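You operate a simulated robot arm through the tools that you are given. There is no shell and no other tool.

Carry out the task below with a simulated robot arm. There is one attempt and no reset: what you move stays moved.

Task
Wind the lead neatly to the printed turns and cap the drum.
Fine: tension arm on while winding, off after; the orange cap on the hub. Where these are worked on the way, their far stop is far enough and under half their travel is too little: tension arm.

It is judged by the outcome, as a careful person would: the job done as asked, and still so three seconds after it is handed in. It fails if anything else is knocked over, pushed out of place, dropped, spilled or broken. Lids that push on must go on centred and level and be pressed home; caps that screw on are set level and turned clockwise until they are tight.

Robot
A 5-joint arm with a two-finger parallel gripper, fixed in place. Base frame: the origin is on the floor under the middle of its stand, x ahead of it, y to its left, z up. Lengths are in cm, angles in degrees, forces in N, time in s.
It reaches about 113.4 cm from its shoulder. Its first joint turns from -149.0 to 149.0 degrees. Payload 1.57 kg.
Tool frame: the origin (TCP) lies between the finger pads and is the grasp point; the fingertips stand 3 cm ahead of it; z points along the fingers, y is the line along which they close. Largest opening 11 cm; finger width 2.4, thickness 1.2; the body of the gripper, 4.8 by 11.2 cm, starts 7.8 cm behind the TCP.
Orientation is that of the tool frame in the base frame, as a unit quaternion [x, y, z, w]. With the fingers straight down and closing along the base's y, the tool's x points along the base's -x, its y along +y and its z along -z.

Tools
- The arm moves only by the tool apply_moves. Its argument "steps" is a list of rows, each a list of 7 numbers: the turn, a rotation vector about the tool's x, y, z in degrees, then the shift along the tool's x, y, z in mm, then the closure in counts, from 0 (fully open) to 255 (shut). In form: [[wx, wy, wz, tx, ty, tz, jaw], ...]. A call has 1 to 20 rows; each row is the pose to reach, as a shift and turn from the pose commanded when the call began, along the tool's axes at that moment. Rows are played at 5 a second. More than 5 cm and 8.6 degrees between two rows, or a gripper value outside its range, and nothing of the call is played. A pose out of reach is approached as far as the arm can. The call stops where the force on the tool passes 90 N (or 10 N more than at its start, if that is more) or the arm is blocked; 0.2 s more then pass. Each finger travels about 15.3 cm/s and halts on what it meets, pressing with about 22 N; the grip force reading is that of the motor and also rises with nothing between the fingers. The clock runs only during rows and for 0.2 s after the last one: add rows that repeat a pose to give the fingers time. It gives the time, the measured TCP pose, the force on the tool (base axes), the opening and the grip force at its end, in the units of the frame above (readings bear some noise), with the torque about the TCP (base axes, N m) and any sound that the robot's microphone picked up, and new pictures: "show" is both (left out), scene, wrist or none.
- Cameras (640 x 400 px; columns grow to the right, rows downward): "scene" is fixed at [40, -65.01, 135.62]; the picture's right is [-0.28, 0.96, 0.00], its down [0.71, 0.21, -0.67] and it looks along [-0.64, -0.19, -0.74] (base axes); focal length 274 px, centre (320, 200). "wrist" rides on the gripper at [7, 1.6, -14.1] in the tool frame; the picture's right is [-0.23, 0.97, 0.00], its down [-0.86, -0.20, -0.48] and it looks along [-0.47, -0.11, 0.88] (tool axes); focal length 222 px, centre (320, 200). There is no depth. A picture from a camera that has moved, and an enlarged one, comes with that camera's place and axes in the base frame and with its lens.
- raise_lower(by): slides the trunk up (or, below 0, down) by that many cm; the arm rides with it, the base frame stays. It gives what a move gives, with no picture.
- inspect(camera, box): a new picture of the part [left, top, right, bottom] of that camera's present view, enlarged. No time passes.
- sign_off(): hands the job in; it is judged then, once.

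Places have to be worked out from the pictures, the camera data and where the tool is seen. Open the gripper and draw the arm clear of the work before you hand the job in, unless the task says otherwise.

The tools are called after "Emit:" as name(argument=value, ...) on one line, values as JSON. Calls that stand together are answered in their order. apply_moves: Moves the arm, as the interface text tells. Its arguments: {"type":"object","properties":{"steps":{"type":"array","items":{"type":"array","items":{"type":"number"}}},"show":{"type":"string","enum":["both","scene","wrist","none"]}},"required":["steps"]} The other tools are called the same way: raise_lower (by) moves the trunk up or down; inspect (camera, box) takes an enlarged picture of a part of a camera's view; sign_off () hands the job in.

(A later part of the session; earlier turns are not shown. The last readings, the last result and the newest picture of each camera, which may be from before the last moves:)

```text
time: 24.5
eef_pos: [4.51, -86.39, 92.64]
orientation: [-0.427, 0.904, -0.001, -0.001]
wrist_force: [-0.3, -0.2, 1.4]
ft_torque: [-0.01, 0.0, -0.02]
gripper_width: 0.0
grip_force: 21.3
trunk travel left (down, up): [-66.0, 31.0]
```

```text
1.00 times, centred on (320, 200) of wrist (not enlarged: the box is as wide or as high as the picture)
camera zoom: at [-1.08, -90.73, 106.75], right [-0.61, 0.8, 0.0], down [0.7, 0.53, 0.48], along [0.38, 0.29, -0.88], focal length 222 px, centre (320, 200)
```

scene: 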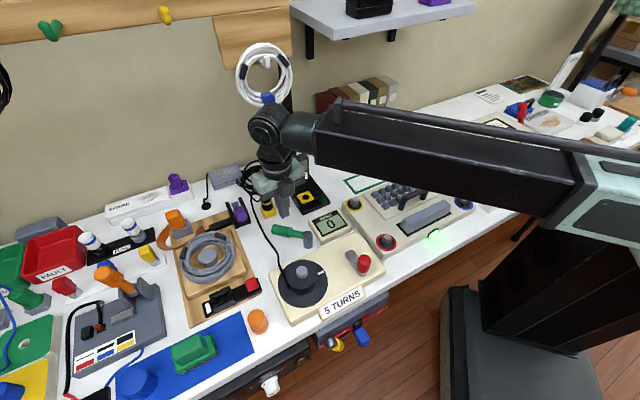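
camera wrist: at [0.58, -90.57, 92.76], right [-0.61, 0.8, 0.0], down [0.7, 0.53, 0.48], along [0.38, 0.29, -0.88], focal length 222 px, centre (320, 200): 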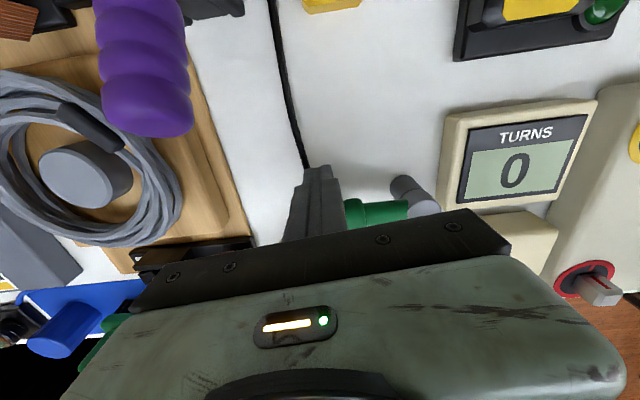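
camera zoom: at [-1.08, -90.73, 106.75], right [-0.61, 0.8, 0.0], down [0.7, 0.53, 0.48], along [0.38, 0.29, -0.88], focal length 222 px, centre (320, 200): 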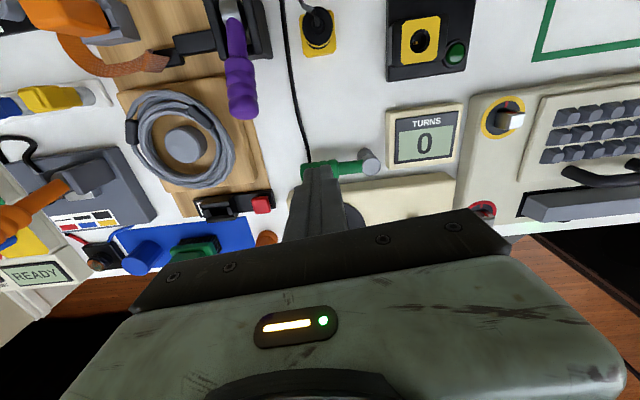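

The tension arm rests at its far stop against the lead. Next comes the crank, so I'll open the fingers and move above the red knob at about (9, -64), turning so the fingers close along (0.7, 0.7) to stay clear of the drum and the neighbouring dial.

Emit:
apply_moves(steps=[[0, 0, 8, -17, 9, 0, 200], [0, 0, 16, -34, 18, 0, 150], [0, 0, 24, -50, 27, 0, 100], [0, 0, 32, -67, 36, 0, 50], [0, 0, 40, -84, 45, 0, 0], [0, 0, 48, -100, 54, 0, 0], [0, 0, 56, -117, 63, 0, 0], [0, 0, 64, -134, 72, 0, 0], [0, 0, 72, -150, 80, 0, 0], [0, 0, 80, -167, 89, 0, 0], [0, 0, 88, -184, 98, 0, 0], [0, 0, 95, -200, 107, 0, 0], [0, 0, 95, -200, 107, 0, 0]])

```text
time: 27.3
eef_pos: [8.9, -64.11, 92.7]
orientation: [0.38, 0.925, 0.0, 0.0]
wrist_force: [-0.1, 0.4, -0.3]
ft_torque: [-0.03, -0.01, 0.02]
gripper_width: 11.0
grip_force: 0.0
trunk travel left (down, up): [-66.0, 31.0]
camera wrist: at [5.17, -57.99, 106.75], right [0.85, 0.53, 0.0], down [0.47, -0.74, 0.48], along [0.25, -0.41, -0.88], focal length 222 px, centre (320, 200)
```

scene: 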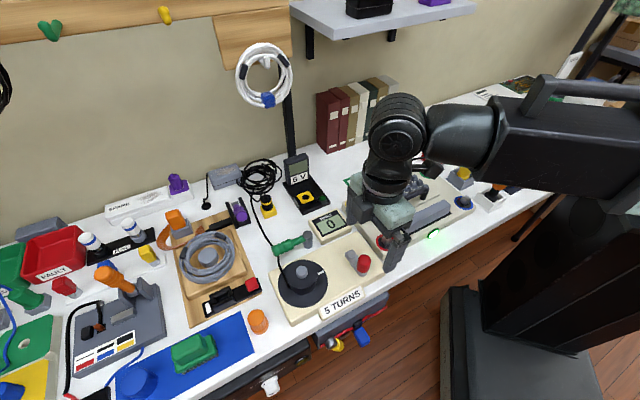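
wrist: 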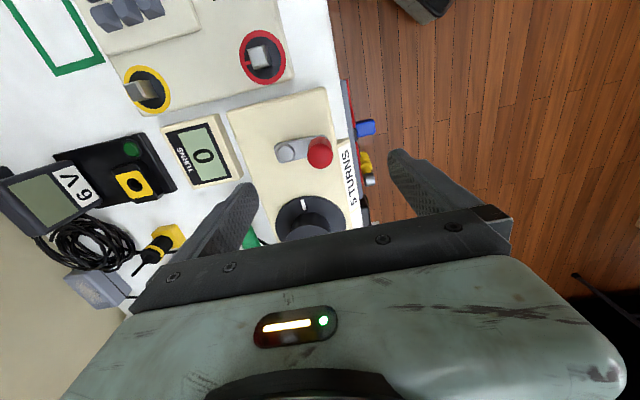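

Emit:
inspect(camera="wrist", box=[230, 100, 390, 200])

Emit:
inspect(camera="scene", box=[320, 220, 440, 310])

```text
4.00 times, centred on (310, 150) of wrist
camera zoom: at [5.17, -57.99, 106.75], right [0.85, 0.53, 0.0], down [0.47, -0.74, 0.48], along [0.25, -0.41, -0.88], focal length 888 px, centre (360, 400)
```

zoom: 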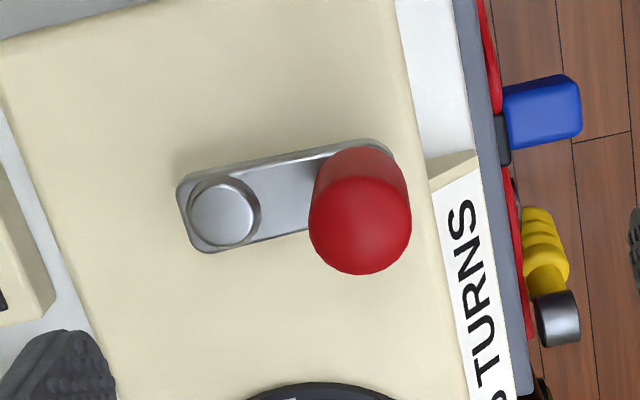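

```text
4.44 times, centred on (380, 265) of scene
camera zoom: at [40.0, -65.01, 135.62], right [-0.28, 0.96, 0.0], down [0.71, 0.21, -0.67], along [-0.64, -0.19, -0.74], focal length 1216 px, centre (53, -89)
```

zoom: 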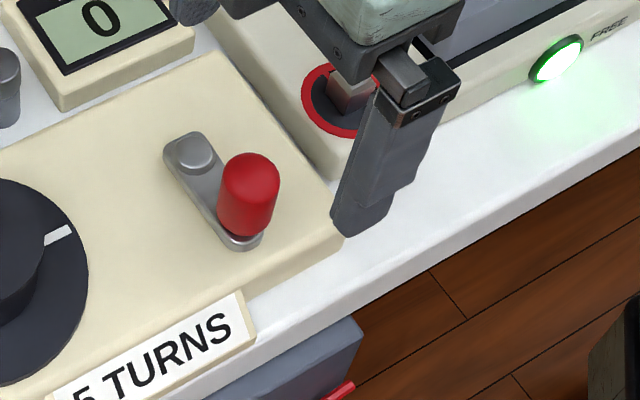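

The knob is at (8.9, -64.2), its top near z 84, and the crank pivot at (5.85, -67.3), giving a 4.4 cm radius. I'll narrow the fingers and lower so the tips stay just above the crank arm.

Emit:
apply_moves(steps=[[0, 0, 0, 0, 0, 0, 130], [0, 0, 0, 0, 0, 0, 130], [0, 0, 0, 0, 0, 0, 130]], show="none")

Emit:
raise_lower(by=-7)

Emit:
inspect(camera="wrist", box=[220, 100, 420, 240])

Emit:
inspect(camera="scene", box=[320, 210, 440, 300])

```text
time: 28.1
eef_pos: [8.97, -64.22, 92.62]
orientation: [0.38, 0.925, -0.002, 0.0]
wrist_force: [-0.4, -0.8, 1.1]
ft_torque: [0.0, 0.0, 0.02]
gripper_width: 5.41
grip_force: 0.0
trunk travel left (down, up): [-66.0, 31.0]
```

```text
time: 29.2
eef_pos: [8.87, -64.16, 85.55]
orientation: [0.38, 0.925, 0.0, -0.001]
wrist_force: [0.1, 0.2, 0.3]
ft_torque: [-0.03, -0.03, 0.0]
gripper_width: 5.36
grip_force: 0.0
trunk travel left (down, up): [-59.0, 38.0]
```

```text
2.86 times, centred on (320, 170) of wrist
camera zoom: at [5.14, -58.02, 99.75], right [0.85, 0.53, 0.0], down [0.47, -0.74, 0.48], along [0.25, -0.41, -0.88], focal length 635 px, centre (320, 286)
```

zoom: 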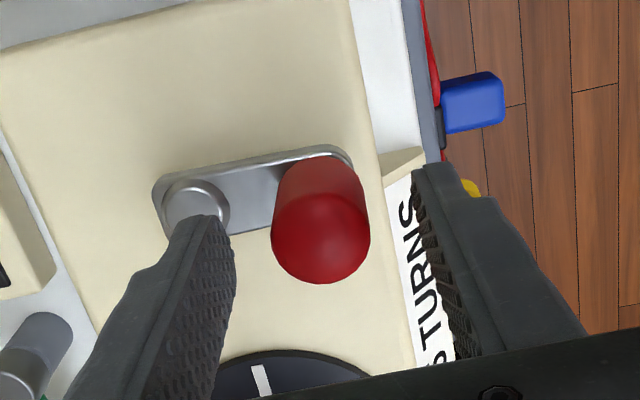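

```text
4.44 times, centred on (380, 255) of scene
camera zoom: at [40.0, -65.01, 135.62], right [-0.28, 0.96, 0.0], down [0.71, 0.21, -0.67], along [-0.64, -0.19, -0.74], focal length 1216 px, centre (53, -44)
```

zoom: 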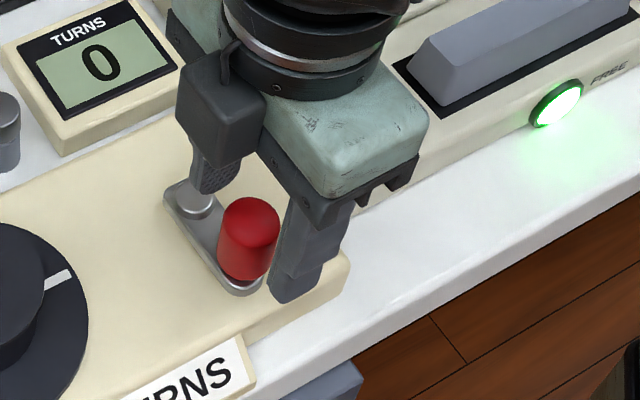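

The knob is centred between the open fingers. I'll lower another 2.2 cm and then close on it.

Emit:
raise_lower(by=-2.2)

Emit:
apply_moves(steps=[[0, 0, 0, 0, 0, 0, 160], [0, 0, 0, 0, 0, 0, 200], [0, 0, 0, 0, 0, 0, 220], [0, 0, 0, 0, 0, 0, 220]])

```text
time: 29.9
eef_pos: [8.89, -64.22, 83.38]
orientation: [0.379, 0.925, -0.001, 0.0]
wrist_force: [-0.1, -0.2, -0.3]
ft_torque: [0.0, -0.01, 0.02]
gripper_width: 5.4
grip_force: 0.1
trunk travel left (down, up): [-56.8, 40.2]
```

```text
time: 30.9
eef_pos: [8.91, -64.17, 83.44]
orientation: [0.379, 0.925, -0.001, 0.0]
wrist_force: [-1.6, -2.2, 1.6]
ft_torque: [0.25, -0.17, 0.01]
gripper_width: 2.8
grip_force: 37.8
trunk travel left (down, up): [-56.8, 40.2]
camera wrist: at [5.14, -58.02, 97.55], right [0.85, 0.53, 0.0], down [0.47, -0.74, 0.48], along [0.25, -0.41, -0.88], focal length 222 px, centre (320, 200)
```

scene: 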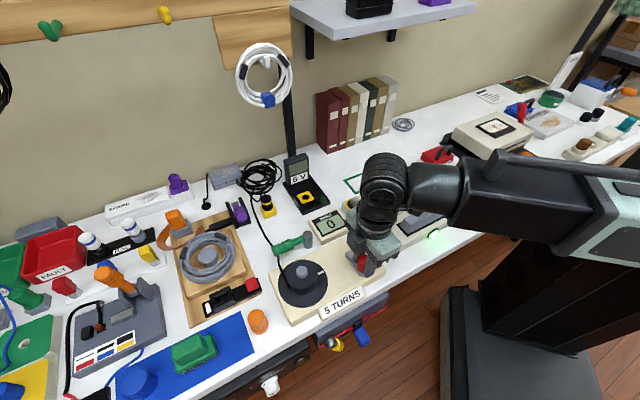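
wrist: 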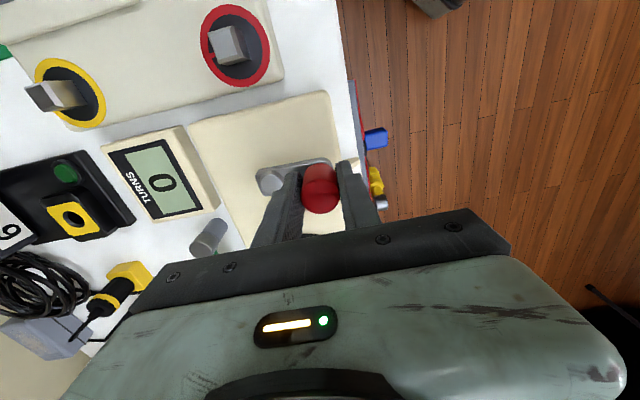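

The knob is held at 2.8 cm. The lead meets the left of the hub from behind, so counterclockwise rotation should draw it in. I'll try 27° that way and check how the drum's white mark moves.

Emit:
apply_moves(steps=[[0, 0, 0, 6.9, -0.5, 0, 220], [0, 0, 0, 13.5, -2.1, 0, 220], [0, 0, 0, 19.9, -4.8, 0, 220], [0, 0, 0, 19.9, -4.8, 0, 220]], show="wrist")

Emit:
inspect(camera="scene", box=[240, 200, 400, 320])

```text
time: 31.9
eef_pos: [7.17, -63.02, 83.46]
orientation: [0.38, 0.925, -0.001, -0.001]
wrist_force: [-1.2, -5.5, 6.1]
ft_torque: [0.41, -0.04, 0.0]
gripper_width: 2.77
grip_force: 37.9
trunk travel left (down, up): [-56.8, 40.2]
camera wrist: at [3.39, -56.94, 97.55], right [0.85, 0.53, 0.0], down [0.47, -0.74, 0.48], along [0.25, -0.41, -0.88], focal length 222 px, centre (320, 200)
```

wrist: 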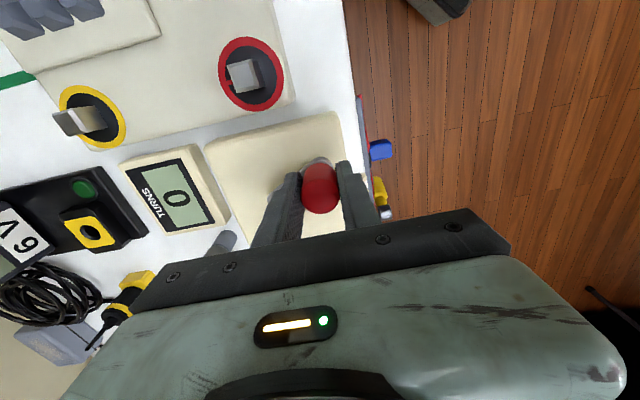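

```text
3.33 times, centred on (320, 260) of scene
camera zoom: at [40.0, -65.01, 135.62], right [-0.28, 0.96, 0.0], down [0.71, 0.21, -0.67], along [-0.64, -0.19, -0.74], focal length 912 px, centre (320, 0)
```

zoom: 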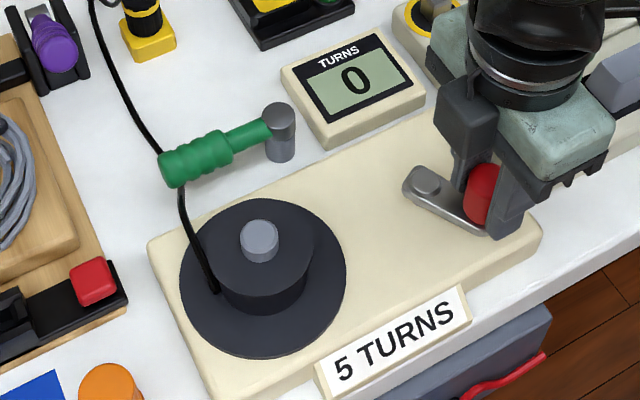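

The crank turned freely and the drum's mark followed counterclockwise behind the hub. I'll go on around to about 207° and check the counter and the grip.

Emit:
apply_moves(steps=[[0, 0, 0, 11.1, -8.0, 0, 220], [0, 0, 0, 19.1, -19.1, 0, 220], [0, 0, 0, 23.4, -32.2, 0, 220], [0, 0, 0, 23.4, -45.9, 0, 220], [0, 0, 0, 19.1, -58.9, 0, 220], [0, 0, 0, 11.1, -70.0, 0, 220], [0, 0, 0, 0, -78.0, 0, 220], [0, 0, 0, -13.05, -82.3, 0, 220], [0, 0, 0, -26.75, -82.3, 0, 220], [0, 0, 0, -39.8, -78.0, 0, 220]])

Emit:
inspect(camera="scene", box=[240, 200, 400, 320])

```text
time: 34.0
eef_pos: [4.56, -71.52, 83.47]
orientation: [0.379, 0.926, 0.0, 0.0]
wrist_force: [1.2, 1.1, 0.5]
ft_torque: [-0.53, -0.06, 0.0]
gripper_width: 2.77
grip_force: 38.6
trunk travel left (down, up): [-56.8, 40.2]
camera wrist: at [0.79, -65.36, 97.54], right [0.84, 0.54, 0.0], down [0.47, -0.74, 0.48], along [0.26, -0.41, -0.88], focal length 222 px, centre (320, 200)
```

scene: 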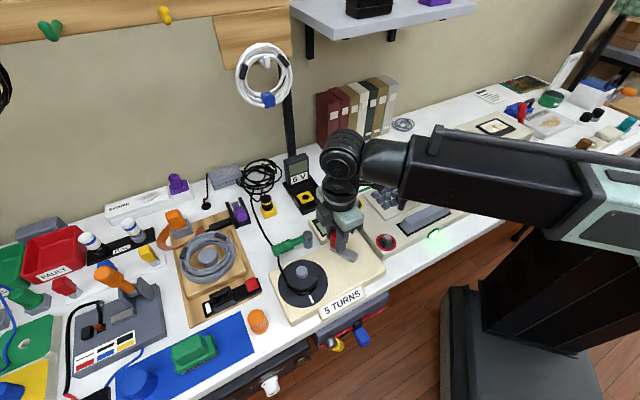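
wrist: 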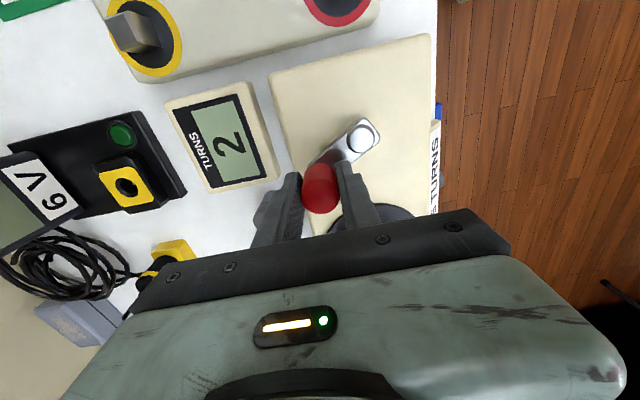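

```text
3.33 times, centred on (320, 260) of scene
camera zoom: at [40.0, -65.01, 135.62], right [-0.28, 0.96, 0.0], down [0.71, 0.21, -0.67], along [-0.64, -0.19, -0.74], focal length 912 px, centre (320, 0)
```

zoom: 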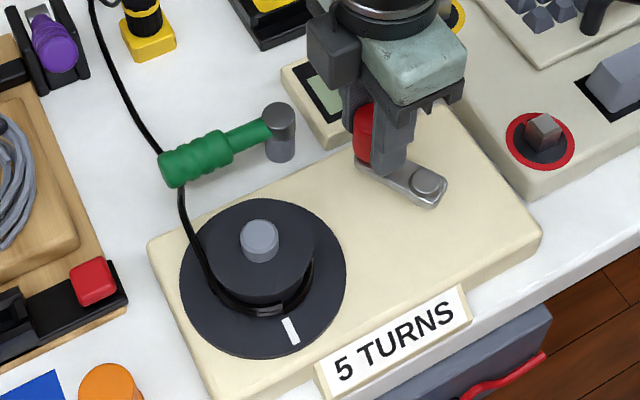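

The counter reads 2, the lead is wrapping on the hub, and the mark's position fits three drum turns per crank turn with a rounded count. Five turns then need 600° of crank, with the mark back in its original direction. I'm at 207° and will continue more slowly to 423°.

Emit:
apply_moves(steps=[[0, 0, 0, -7.7, 5.0, 0, 220], [0, 0, 0, -14.2, 11.5, 0, 220], [0, 0, 0, -19.1, 19.1, 0, 220], [0, 0, 0, -22.4, 27.7, 0, 220], [0, 0, 0, -23.9, 36.7, 0, 220], [0, 0, 0, -23.4, 45.9, 0, 220], [0, 0, 0, -21.0, 54.7, 0, 220], [0, 0, 0, -16.9, 62.9, 0, 220], [0, 0, 0, -11.1, 70.0, 0, 220], [0, 0, 0, -4.0, 75.8, 0, 220], [0, 0, 0, 4.2, 79.9, 0, 220], [0, 0, 0, 13.0, 82.3, 0, 220], [0, 0, 0, 22.2, 82.8, 0, 220], [0, 0, 0, 31.2, 81.3, 0, 220], [0, 0, 0, 39.8, 78.1, 0, 220], [0, 0, 0, 47.4, 73.1, 0, 220], [0, 0, 0, 53.9, 66.6, 0, 220], [0, 0, 0, 58.9, 58.9, 0, 220]])

Emit:
inspect(camera="scene", box=[240, 200, 400, 320])

Emit:
inspect(camera="wrist", box=[80, 80, 420, 260])

```text
time: 37.9
eef_pos: [4.19, -63.13, 83.47]
orientation: [0.379, 0.925, 0.0, -0.001]
wrist_force: [-3.9, 9.0, -9.6]
ft_torque: [0.45, -0.47, -0.04]
gripper_width: 2.78
grip_force: 37.9
trunk travel left (down, up): [-56.8, 40.2]
camera wrist: at [0.59, -56.99, 97.56], right [0.85, 0.53, 0.0], down [0.47, -0.74, 0.48], along [0.25, -0.4, -0.88], focal length 222 px, centre (320, 200)
```

scene: 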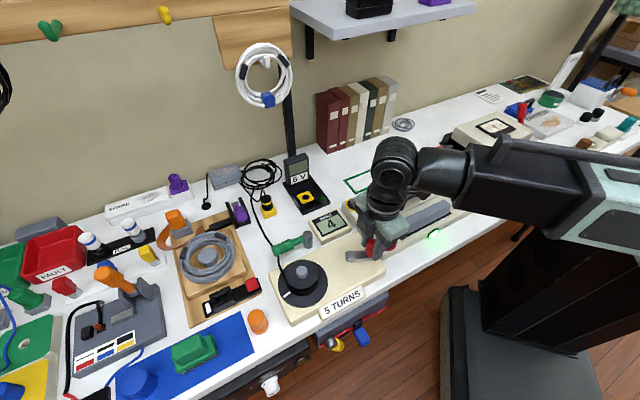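
wrist: 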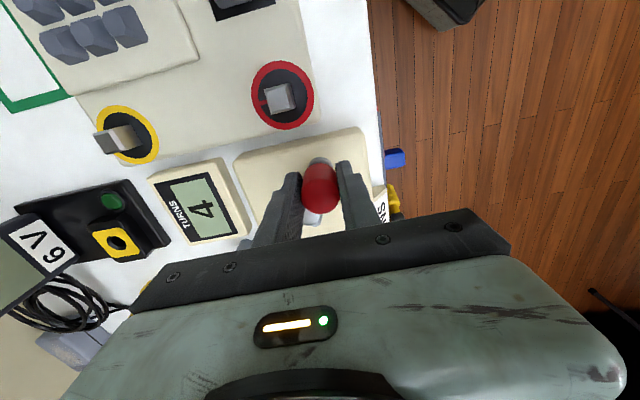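

```text
3.33 times, centred on (320, 260) of scene
camera zoom: at [40.0, -65.01, 135.62], right [-0.28, 0.96, 0.0], down [0.71, 0.21, -0.67], along [-0.64, -0.19, -0.74], focal length 912 px, centre (320, 0)
```

zoom: 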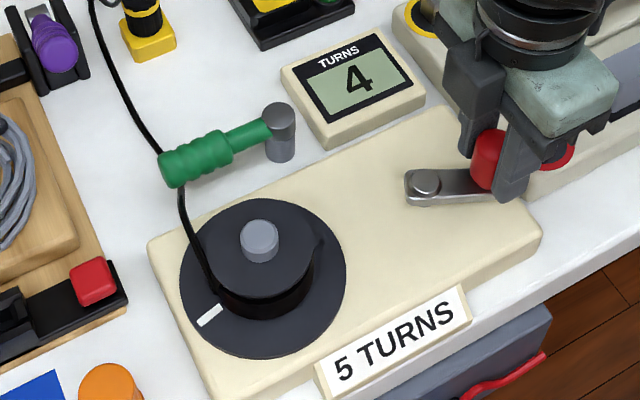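

```text
1.88 times, centred on (250, 170) of wrist
camera zoom: at [0.59, -56.99, 97.56], right [0.85, 0.53, 0.0], down [0.47, -0.74, 0.48], along [0.25, -0.4, -0.88], focal length 418 px, centre (452, 256)
```

zoom: 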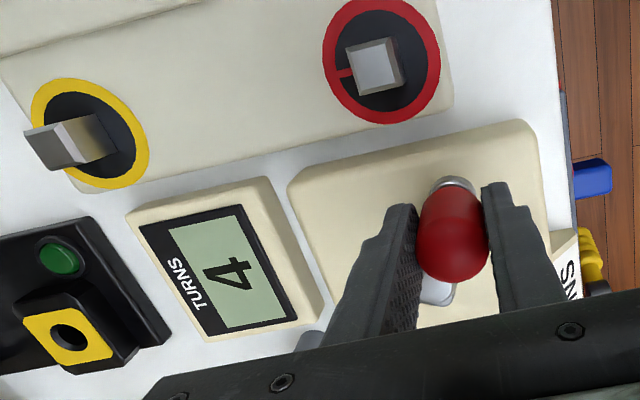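

The counter reads 4 at 423°, where the 3:1 ratio predicts 3.5 turns, so that fits. I'll turn the remaining 177° to 600°, which should be exactly five turns.

Emit:
apply_moves(steps=[[0, 0, 0, 3.3, -8.5, 0, 220], [0, 0, 0, 4.7, -17.6, 0, 220], [0, 0, 0, 4.2, -26.7, 0, 220], [0, 0, 0, 1.9, -35.6, 0, 220], [0, 0, 0, -2.3, -43.7, 0, 220], [0, 0, 0, -8.1, -50.9, 0, 220], [0, 0, 0, -15.2, -56.6, 0, 220], [0, 0, 0, -23.3, -60.8, 0, 220], [0, 0, 0, -32.2, -63.1, 0, 220], [0, 0, 0, -41.3, -63.6, 0, 220], [0, 0, 0, -50.4, -62.2, 0, 220], [0, 0, 0, -58.9, -58.9, 0, 220], [0, 0, 0, -66.6, -53.9, 0, 220], [0, 0, 0, -73.1, -47.4, 0, 220], [0, 0, 0, -77.0, -41.8, 0, 220], [0, 0, 0, -77.0, -41.8, 0, 220]])

Emit:
inspect(camera="scene", box=[260, 225, 390, 325])

```text
time: 41.2
eef_pos: [7.07, -71.53, 83.51]
orientation: [0.378, 0.926, -0.001, 0.001]
wrist_force: [1.7, -5.0, 5.2]
ft_torque: [-0.79, -1.01, 0.0]
gripper_width: 2.77
grip_force: 38.4
trunk travel left (down, up): [-56.8, 40.2]
camera wrist: at [3.28, -65.33, 97.55], right [0.84, 0.53, 0.0], down [0.47, -0.74, 0.48], along [0.26, -0.41, -0.88], focal length 222 px, centre (320, 200)
```

scene: 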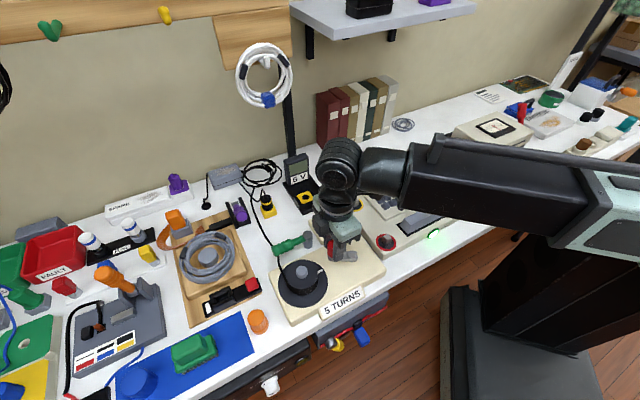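
wrist: 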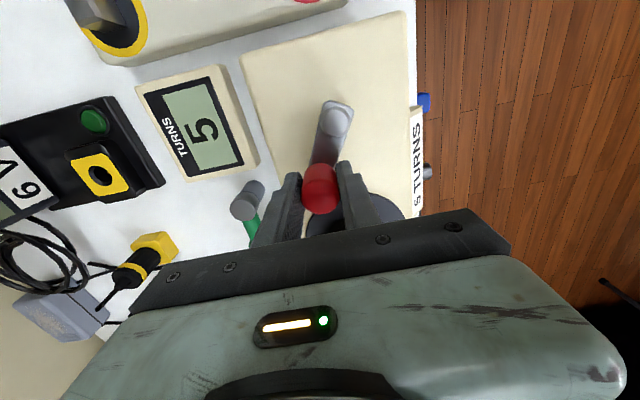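

```text
4.00 times, centred on (325, 275) of scene
camera zoom: at [40.0, -65.01, 135.62], right [-0.28, 0.96, 0.0], down [0.71, 0.21, -0.67], along [-0.64, -0.19, -0.74], focal length 1094 px, centre (300, -100)
```

zoom: 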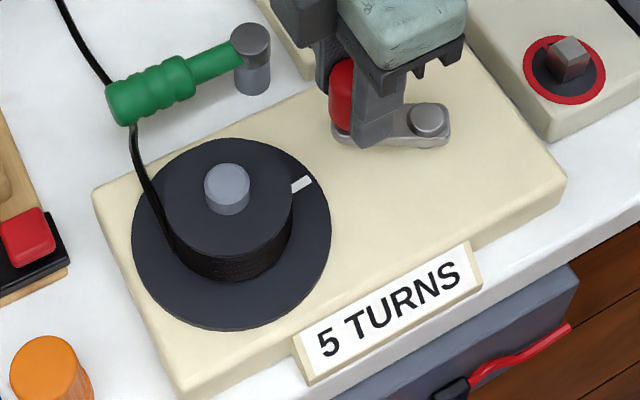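

The counter reads 5 and the mark is back at its original direction. I'll open the fingers, check the count holds, and lift clear of the knob.

Emit:
apply_moves(steps=[[0, 0, 0, 0, 0, 0, 180], [0, 0, 0, 0, 0, 0, 150], [0, 0, 0, 0, 0, 0, 130], [0, 0, 0, 0, 0, 0, 130]], show="none")

Emit:
raise_lower(by=10)

Emit:
inspect(camera="scene", box=[240, 200, 400, 320])

Emit:
inspect(camera="wrist", box=[0, 0, 640, 400])

```text
time: 42.2
eef_pos: [6.99, -71.44, 83.4]
orientation: [0.379, 0.925, -0.001, 0.0]
wrist_force: [1.2, 0.5, 0.2]
ft_torque: [-0.04, 0.0, -0.04]
gripper_width: 5.38
grip_force: 0.0
trunk travel left (down, up): [-56.8, 40.2]
```

```text
time: 43.6
eef_pos: [7.03, -71.51, 93.39]
orientation: [0.379, 0.926, -0.001, 0.0]
wrist_force: [0.2, 0.6, 0.4]
ft_torque: [0.0, 0.01, 0.01]
gripper_width: 5.37
grip_force: 0.0
trunk travel left (down, up): [-66.8, 30.2]
```

```text
3.33 times, centred on (320, 260) of scene
camera zoom: at [40.0, -65.01, 135.62], right [-0.28, 0.96, 0.0], down [0.71, 0.21, -0.67], along [-0.64, -0.19, -0.74], focal length 912 px, centre (320, 0)
```

zoom: 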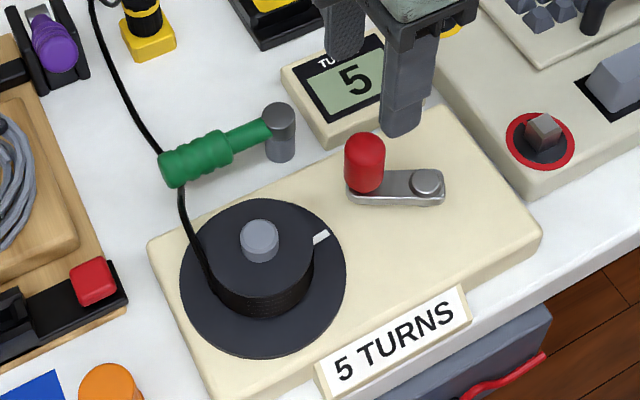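

```text
1.00 times, centred on (320, 200) of wrist (not enlarged: the box is as wide or as high as the picture)
camera zoom: at [3.26, -65.35, 107.54], right [0.85, 0.53, 0.0], down [0.47, -0.74, 0.48], along [0.25, -0.41, -0.88], focal length 222 px, centre (320, 200)
```

zoom: 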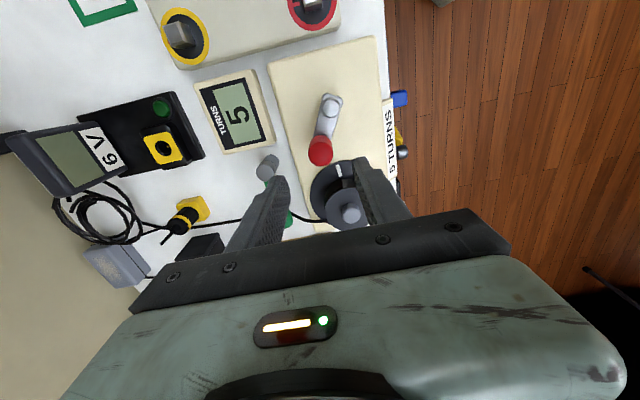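

The count stays at 5 with the crank released. Now the tension arm goes back off. I'll move above the green handle's inner half, keeping the same finger direction, which straddles it and leaves room to the board edge.

Emit:
apply_moves(steps=[[0, 0, 0, -20, -21, 0, 130], [0, 0, 0, -40, -42, 0, 140], [0, 0, 0, -60, -63, 0, 150], [0, 0, 0, -80.7, -84.7, 0, 155], [0, 0, 0, -80.7, -84.7, 0, 155]])

Emit:
inspect(camera="wrist", box=[230, 90, 410, 210])

```text
time: 44.8
eef_pos: [6.72, -83.18, 93.41]
orientation: [0.38, 0.925, -0.001, -0.001]
wrist_force: [-0.2, 0.1, 0.9]
ft_torque: [0.02, 0.03, 0.0]
gripper_width: 4.3
grip_force: 0.1
trunk travel left (down, up): [-66.8, 30.2]
camera wrist: at [3.05, -77.08, 107.53], right [0.85, 0.53, 0.0], down [0.47, -0.74, 0.48], along [0.25, -0.41, -0.88], focal length 222 px, centre (320, 200)
```

scene: 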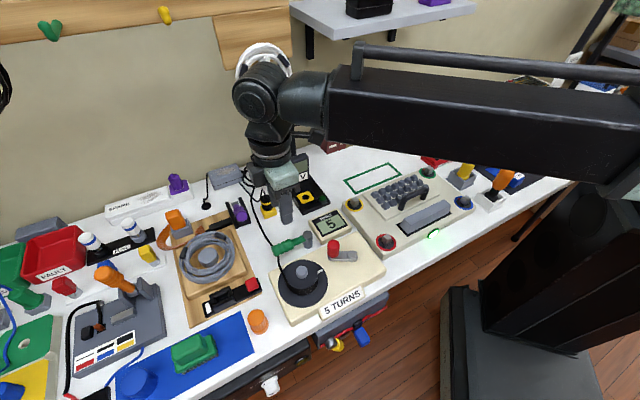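
wrist: 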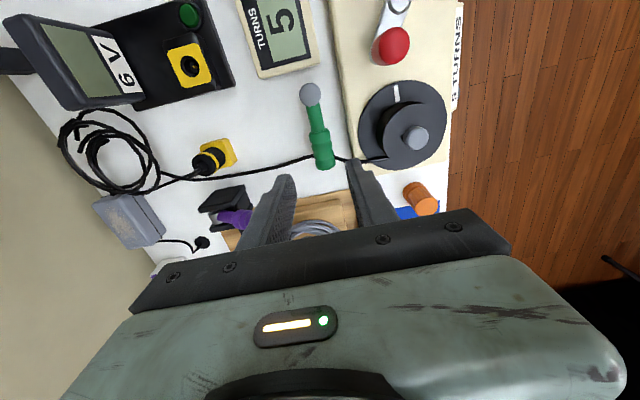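

```text
3.33 times, centred on (320, 150) of wrist
camera zoom: at [3.05, -77.08, 107.53], right [0.85, 0.53, 0.0], down [0.47, -0.74, 0.48], along [0.25, -0.41, -0.88], focal length 740 px, centre (320, 367)
```

zoom: 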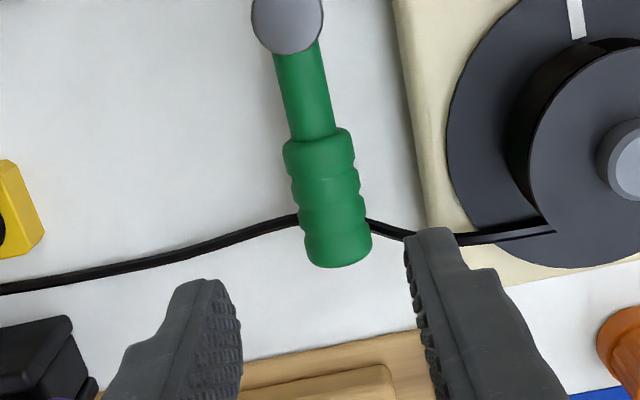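

The handle points along about -46°, the fingers are centred on its inner half, and the lead passes under its outer end, out of their way. I'll narrow the opening to 3.7 cm and lower.

Emit:
apply_moves(steps=[[0, 0, 0, 0, 1, 0, 169], [0, 0, 0, 0, 1, 0, 169]], show="none")

Emit:
raise_lower(by=-11)

Emit:
inspect(camera="wrist", box=[220, 100, 420, 240])

Emit:
inspect(camera="scene", box=[240, 180, 360, 270])

```text
time: 45.4
eef_pos: [6.85, -83.0, 93.41]
orientation: [0.38, 0.925, -0.001, -0.001]
wrist_force: [0.2, 0.4, -0.3]
ft_torque: [-0.03, 0.02, -0.02]
gripper_width: 3.72
grip_force: 0.0
trunk travel left (down, up): [-66.8, 30.2]
```

```text
time: 46.8
eef_pos: [6.9, -83.0, 82.55]
orientation: [0.379, 0.925, -0.001, 0.0]
wrist_force: [0.6, 0.3, 0.6]
ft_torque: [-0.01, -0.03, -0.01]
gripper_width: 3.71
grip_force: 0.1
trunk travel left (down, up): [-55.8, 41.2]
```

```text
2.86 times, centred on (320, 170) of wrist
camera zoom: at [3.13, -76.93, 96.55], right [0.85, 0.53, 0.0], down [0.47, -0.74, 0.48], along [0.25, -0.41, -0.88], focal length 635 px, centre (320, 286)
```

zoom: 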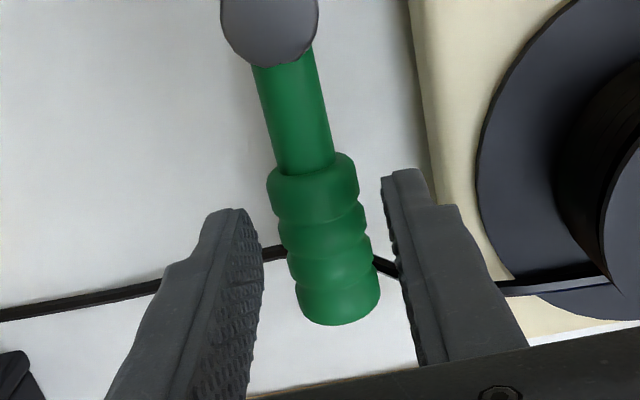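

```text
4.44 times, centred on (300, 225) of scene
camera zoom: at [40.0, -65.01, 135.62], right [-0.28, 0.96, 0.0], down [0.71, 0.21, -0.67], along [-0.64, -0.19, -0.74], focal length 1216 px, centre (409, 89)
```

zoom: 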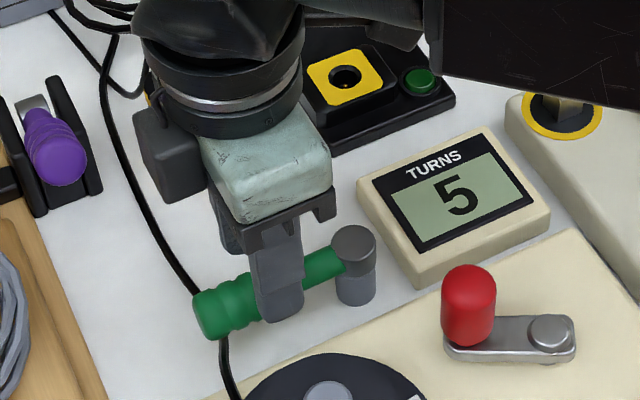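

The front finger sits between the handle and the board edge with room on both sides. I'll lower the last 3.1 cm.

Emit:
raise_lower(by=-3.1)

Emit:
inspect(camera="scene", box=[240, 180, 360, 270])

```text
time: 47.6
eef_pos: [6.84, -83.12, 79.41]
orientation: [0.38, 0.925, -0.001, 0.0]
wrist_force: [0.7, 0.2, 0.1]
ft_torque: [0.0, -0.02, -0.01]
gripper_width: 3.72
grip_force: 0.0
trunk travel left (down, up): [-52.7, 44.3]
```

```text
4.44 times, centred on (300, 225) of scene
camera zoom: at [40.0, -65.01, 135.62], right [-0.28, 0.96, 0.0], down [0.71, 0.21, -0.67], along [-0.64, -0.19, -0.74], focal length 1216 px, centre (409, 89)
```

zoom: 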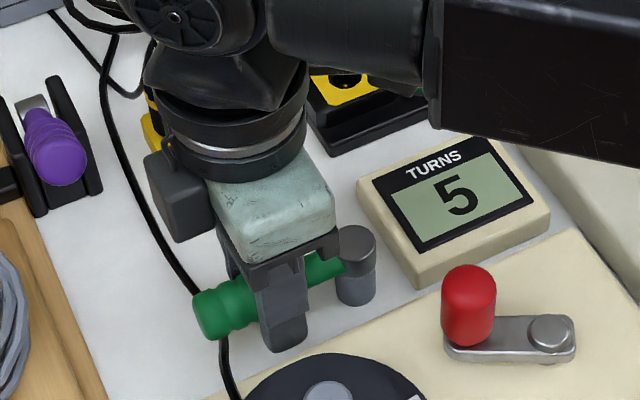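

I'll swing the handle back clockwise 45° about its post with the fingers straddling it.

Emit:
apply_moves(steps=[[0, 0, 7.5, 0.5, -7.0, 0, 169], [0, 0, 15, 1.8, -14.0, 0, 169], [0, 0, 22.5, 4.1, -20.7, 0, 169], [0, 0, 30, 7.2, -27.0, 0, 169], [0, 0, 37.5, 11.2, -32.9, 0, 169], [0, 0, 45, 15.8, -38.2, 0, 169], [0, 0, 45, 15.8, -38.2, 0, 169]])

Emit:
inspect(camera="scene", box=[240, 180, 360, 270])

```text
time: 49.2
eef_pos: [3.06, -84.86, 79.38]
orientation: [0.705, 0.709, -0.001, 0.0]
wrist_force: [1.6, -0.2, 0.2]
ft_torque: [0.01, -0.04, 0.0]
gripper_width: 3.82
grip_force: 1.2
trunk travel left (down, up): [-52.7, 44.3]
camera wrist: at [4.7, -77.7, 93.44], right [0.98, -0.22, 0.0], down [-0.19, -0.86, 0.48], along [-0.11, -0.47, -0.88], focal length 222 px, centre (320, 200)
```

scene: 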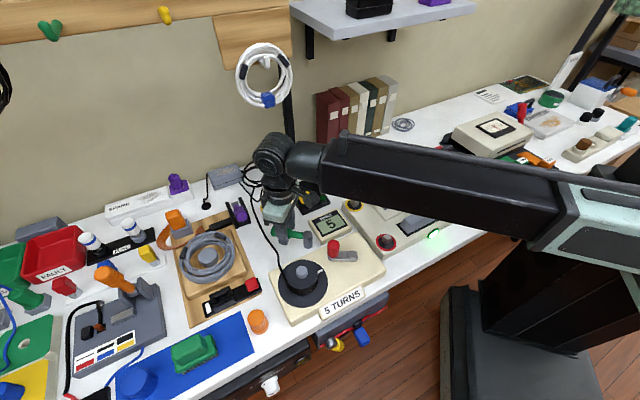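
wrist: 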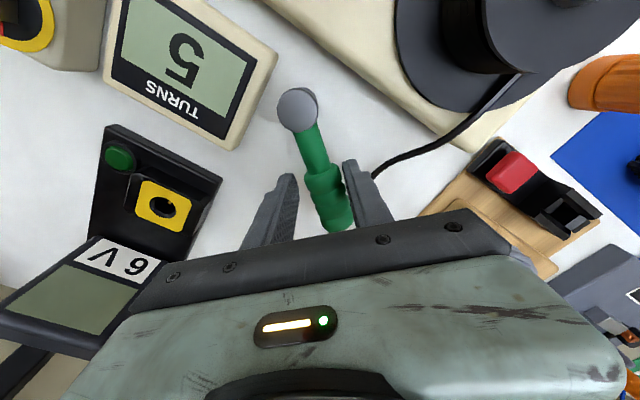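

```text
4.44 times, centred on (300, 225) of scene
camera zoom: at [40.0, -65.01, 135.62], right [-0.28, 0.96, 0.0], down [0.71, 0.21, -0.67], along [-0.64, -0.19, -0.74], focal length 1216 px, centre (409, 89)
```

zoom: 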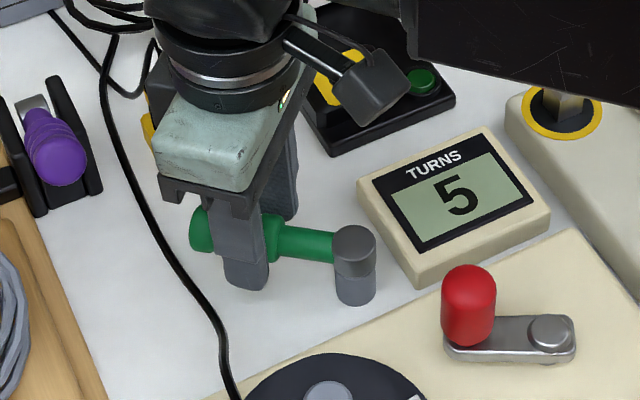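

The lever is about half way back. I'll continue another 30°, which keeps the rear finger clear of the counter.

Emit:
apply_moves(steps=[[0, 0, 7.5, 0.5, -7.4, 0, 169], [0, 0, 15, 1.9, -14.8, 0, 169], [0, 0, 22.5, 4.3, -21.8, 0, 169], [0, 0, 30, 7.6, -28.5, 0, 169], [0, 0, 30, 7.6, -28.5, 0, 169]])

Emit:
inspect(camera="scene", box=[240, 180, 360, 270])

```text
time: 50.4
eef_pos: [0.13, -83.81, 79.28]
orientation: [0.864, 0.503, 0.0, 0.0]
wrist_force: [0.5, -1.7, 0.2]
ft_torque: [-0.02, -0.04, 0.01]
gripper_width: 3.87
grip_force: 1.0
trunk travel left (down, up): [-52.7, 44.3]
camera wrist: at [5.12, -78.63, 93.43], right [0.73, -0.68, 0.0], down [-0.6, -0.64, 0.48], along [-0.33, -0.35, -0.88], focal length 222 px, centre (320, 200)
```

scene: 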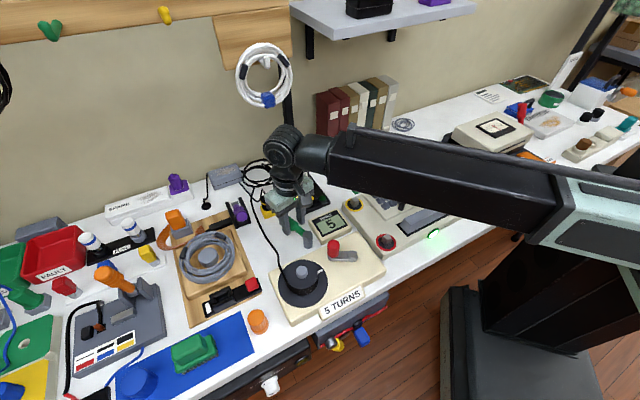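
wrist: 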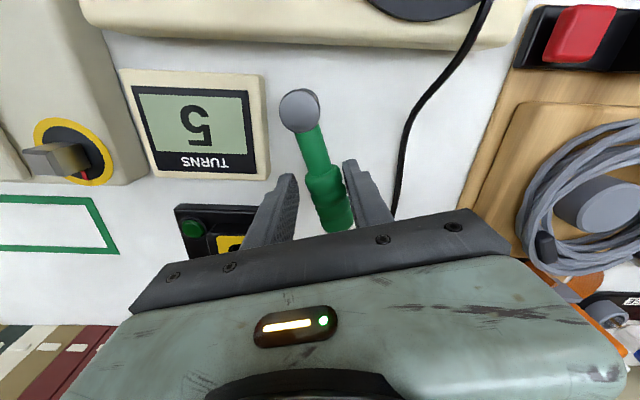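

```text
4.44 times, centred on (300, 225) of scene
camera zoom: at [40.0, -65.01, 135.62], right [-0.28, 0.96, 0.0], down [0.71, 0.21, -0.67], along [-0.64, -0.19, -0.74], focal length 1216 px, centre (409, 89)
```

zoom: 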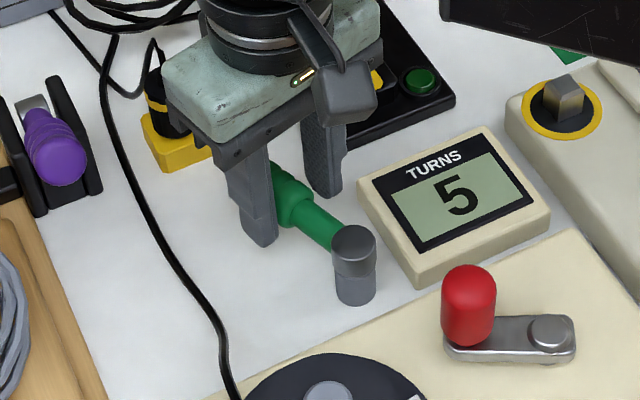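

The handle is about 15° from its off position, and the rear finger is getting close to the counter. I'll lift, close the fingers, and come down on the lead side of the handle to push it the rest of the way.

Emit:
raise_lower(by=4.2)

Emit:
apply_moves(steps=[[0, 0, 0, -4, 12, 0, 169], [0, 0, 0, -8, 24, 0, 200], [0, 0, 0, -10.7, 36, 0, 255], [0, 0, 0, -10.7, 36, 0, 255], [0, 0, 0, -10.7, 36, 0, 255]])

Emit:
inspect(camera="scene", box=[240, 180, 360, 270])

```text
time: 51.2
eef_pos: [0.15, -83.94, 83.47]
orientation: [0.864, 0.504, 0.0, 0.001]
wrist_force: [-0.1, 0.4, -0.4]
ft_torque: [-0.01, 0.04, -0.03]
gripper_width: 3.72
grip_force: 0.0
trunk travel left (down, up): [-56.9, 40.1]
```

```text
time: 52.4
eef_pos: [2.85, -86.65, 83.6]
orientation: [0.864, 0.503, 0.0, 0.001]
wrist_force: [0.1, -0.1, -0.5]
ft_torque: [-0.01, 0.0, 0.01]
gripper_width: 0.0
grip_force: 21.4
trunk travel left (down, up): [-56.9, 40.1]
camera wrist: at [7.82, -81.33, 97.64], right [0.74, -0.68, 0.0], down [-0.59, -0.65, 0.48], along [-0.33, -0.35, -0.88], focal length 222 px, centre (320, 200)
```

scene: 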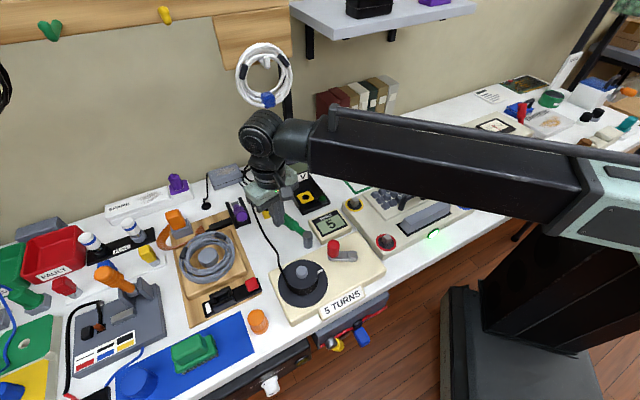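
wrist: 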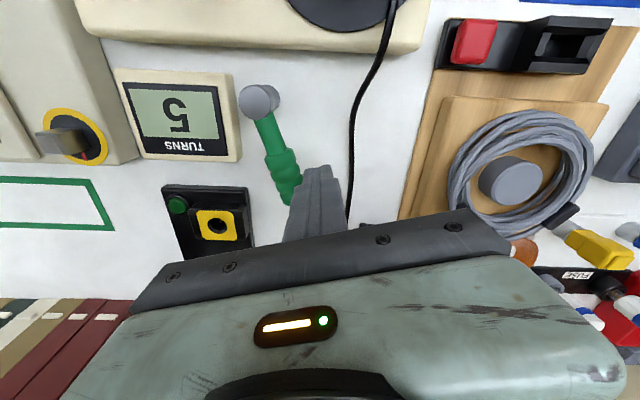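

```text
4.44 times, centred on (300, 225) of scene
camera zoom: at [40.0, -65.01, 135.62], right [-0.28, 0.96, 0.0], down [0.71, 0.21, -0.67], along [-0.64, -0.19, -0.74], focal length 1216 px, centre (409, 89)
```

zoom: 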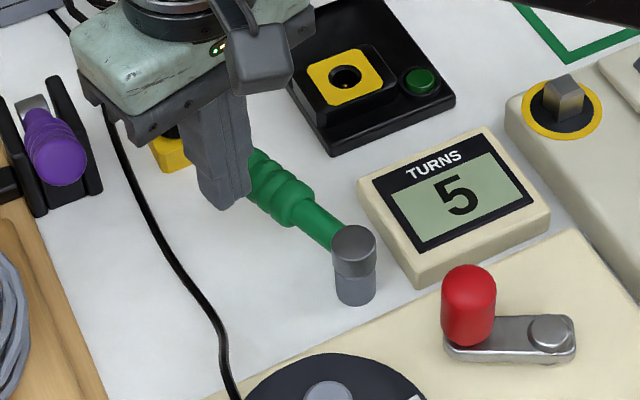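

The pusher hangs on the lead side of the handle. I'll lower it and push toward the off position in small steps.

Emit:
raise_lower(by=-4.8)

Emit:
apply_moves(steps=[[0, 0, 0, 0, -6, 0, 255], [0, 0, 0, -0.5, -12, 0, 255], [0, 0, 0, -1, -17, 0, 255], [0, 0, 0, -1.5, -21, 0, 255], [0, 0, 0, -2, -24, 0, 255], [0, 0, 0, -2, -24, 0, 255]], show="wrist")

Emit:
inspect(camera="scene", box=[240, 180, 360, 270])

```text
time: 53.3
eef_pos: [2.81, -86.59, 78.76]
orientation: [0.864, 0.503, -0.001, -0.001]
wrist_force: [0.5, 0.0, 0.1]
ft_torque: [-0.02, 0.02, 0.0]
gripper_width: 0.0
grip_force: 21.5
trunk travel left (down, up): [-52.1, 44.9]
```

```text
time: 54.7
eef_pos: [0.73, -85.57, 78.67]
orientation: [0.864, 0.503, -0.001, 0.0]
wrist_force: [2.1, -1.3, -2.2]
ft_torque: [-0.04, -0.03, 0.0]
gripper_width: 0.0
grip_force: 21.8
trunk travel left (down, up): [-52.1, 44.9]
camera wrist: at [5.64, -80.29, 92.82], right [0.74, -0.68, 0.0], down [-0.59, -0.65, 0.48], along [-0.33, -0.35, -0.88], focal length 222 px, centre (320, 200)
```

wrist: 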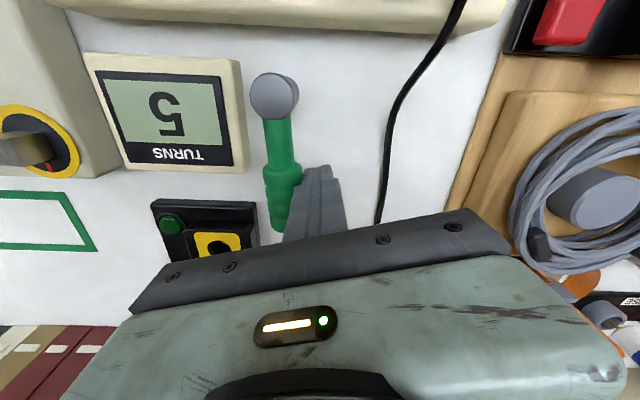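

```text
4.44 times, centred on (300, 225) of scene
camera zoom: at [40.0, -65.01, 135.62], right [-0.28, 0.96, 0.0], down [0.71, 0.21, -0.67], along [-0.64, -0.19, -0.74], focal length 1216 px, centre (409, 89)
```

zoom: 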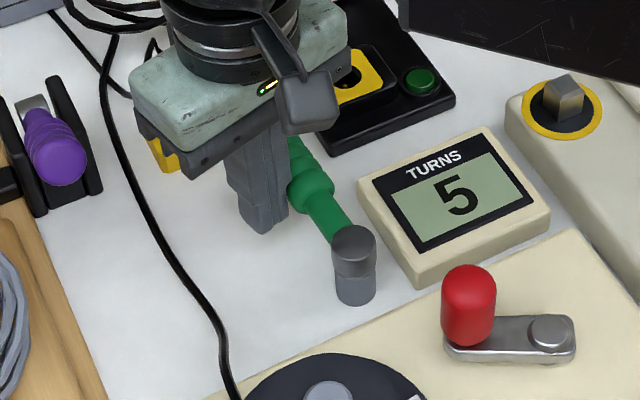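

The handle looks almost back at its starting direction. A small further push will tell whether it's at the stop.

Emit:
apply_moves(steps=[[0, 0, 0, 0, -1.5, 0, 255], [0, 0, 0, 0, -3, 0, 255], [0, 0, 0, 0, -4.5, 0, 255], [0, 0, 0, 0, -4.5, 0, 255]], show="none")

Emit:
inspect(camera="scene", box=[250, 170, 370, 260])

```text
time: 55.7
eef_pos: [0.38, -85.44, 78.69]
orientation: [0.864, 0.504, -0.001, 0.0]
wrist_force: [5.2, -4.1, 2.4]
ft_torque: [0.02, -0.07, -0.06]
gripper_width: 0.03
grip_force: 21.8
trunk travel left (down, up): [-52.1, 44.9]
```

```text
4.44 times, centred on (310, 215) of scene
camera zoom: at [40.0, -65.01, 135.62], right [-0.28, 0.96, 0.0], down [0.71, 0.21, -0.67], along [-0.64, -0.19, -0.74], focal length 1216 px, centre (364, 133)
```

zoom: 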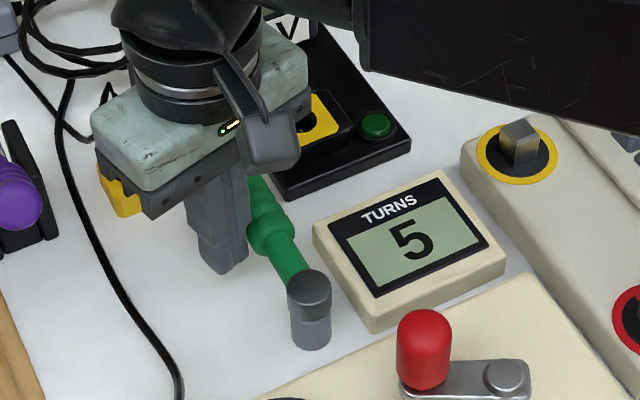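

The force has begun to rise, to about 7 N. I'll press a few millimetres more to confirm the stop.

Emit:
apply_moves(steps=[[0, 0, 0, 0, -1.5, 0, 255], [0, 0, 0, 0, -3, 0, 255], [0, 0, 0, 0, -3, 0, 255]], show="none")

```text
time: 56.5
eef_pos: [0.27, -85.45, 78.55]
orientation: [0.864, 0.504, -0.001, 0.002]
wrist_force: [20.5, -23.0, 11.7]
ft_torque: [0.0, -0.08, -0.23]
gripper_width: 0.0
grip_force: 21.4
trunk travel left (down, up): [-52.1, 44.9]
```

It's at the stop: 31 N with no further motion. The tension arm is off, so I'll back away, lift, and check the lever and counter.

Emit:
apply_moves(steps=[[0, 0, 0, 0, 6, 0, 255], [0, 0, 0, 0, 12, 0, 255], [0, 0, 0, 0, 20, 0, 255], [0, 0, 0, 0, 20, 0, 255]], show="none")

Emit:
raise_lower(by=16)

Emit:
inspect(camera="scene", box=[220, 170, 400, 350])

```text
time: 57.5
eef_pos: [1.67, -86.13, 78.72]
orientation: [0.864, 0.503, -0.001, 0.0]
wrist_force: [-0.2, 0.6, 0.2]
ft_torque: [-0.02, -0.01, -0.02]
gripper_width: 0.01
grip_force: 21.8
trunk travel left (down, up): [-52.1, 44.9]
```

```text
time: 59.3
eef_pos: [1.86, -86.25, 94.76]
orientation: [0.865, 0.503, -0.001, 0.0]
wrist_force: [-0.3, 0.0, -0.4]
ft_torque: [-0.03, 0.01, -0.04]
gripper_width: 0.0
grip_force: 21.5
trunk travel left (down, up): [-68.1, 28.9]
```

```text
2.22 times, centred on (310, 260) of scene
camera zoom: at [40.0, -65.01, 135.62], right [-0.28, 0.96, 0.0], down [0.71, 0.21, -0.67], along [-0.64, -0.19, -0.74], focal length 608 px, centre (342, 67)
```

zoom: 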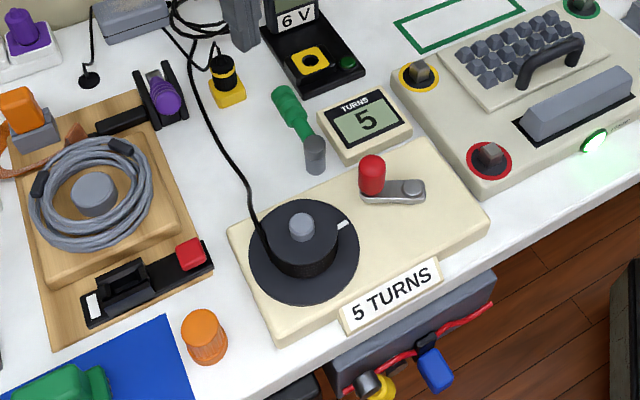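

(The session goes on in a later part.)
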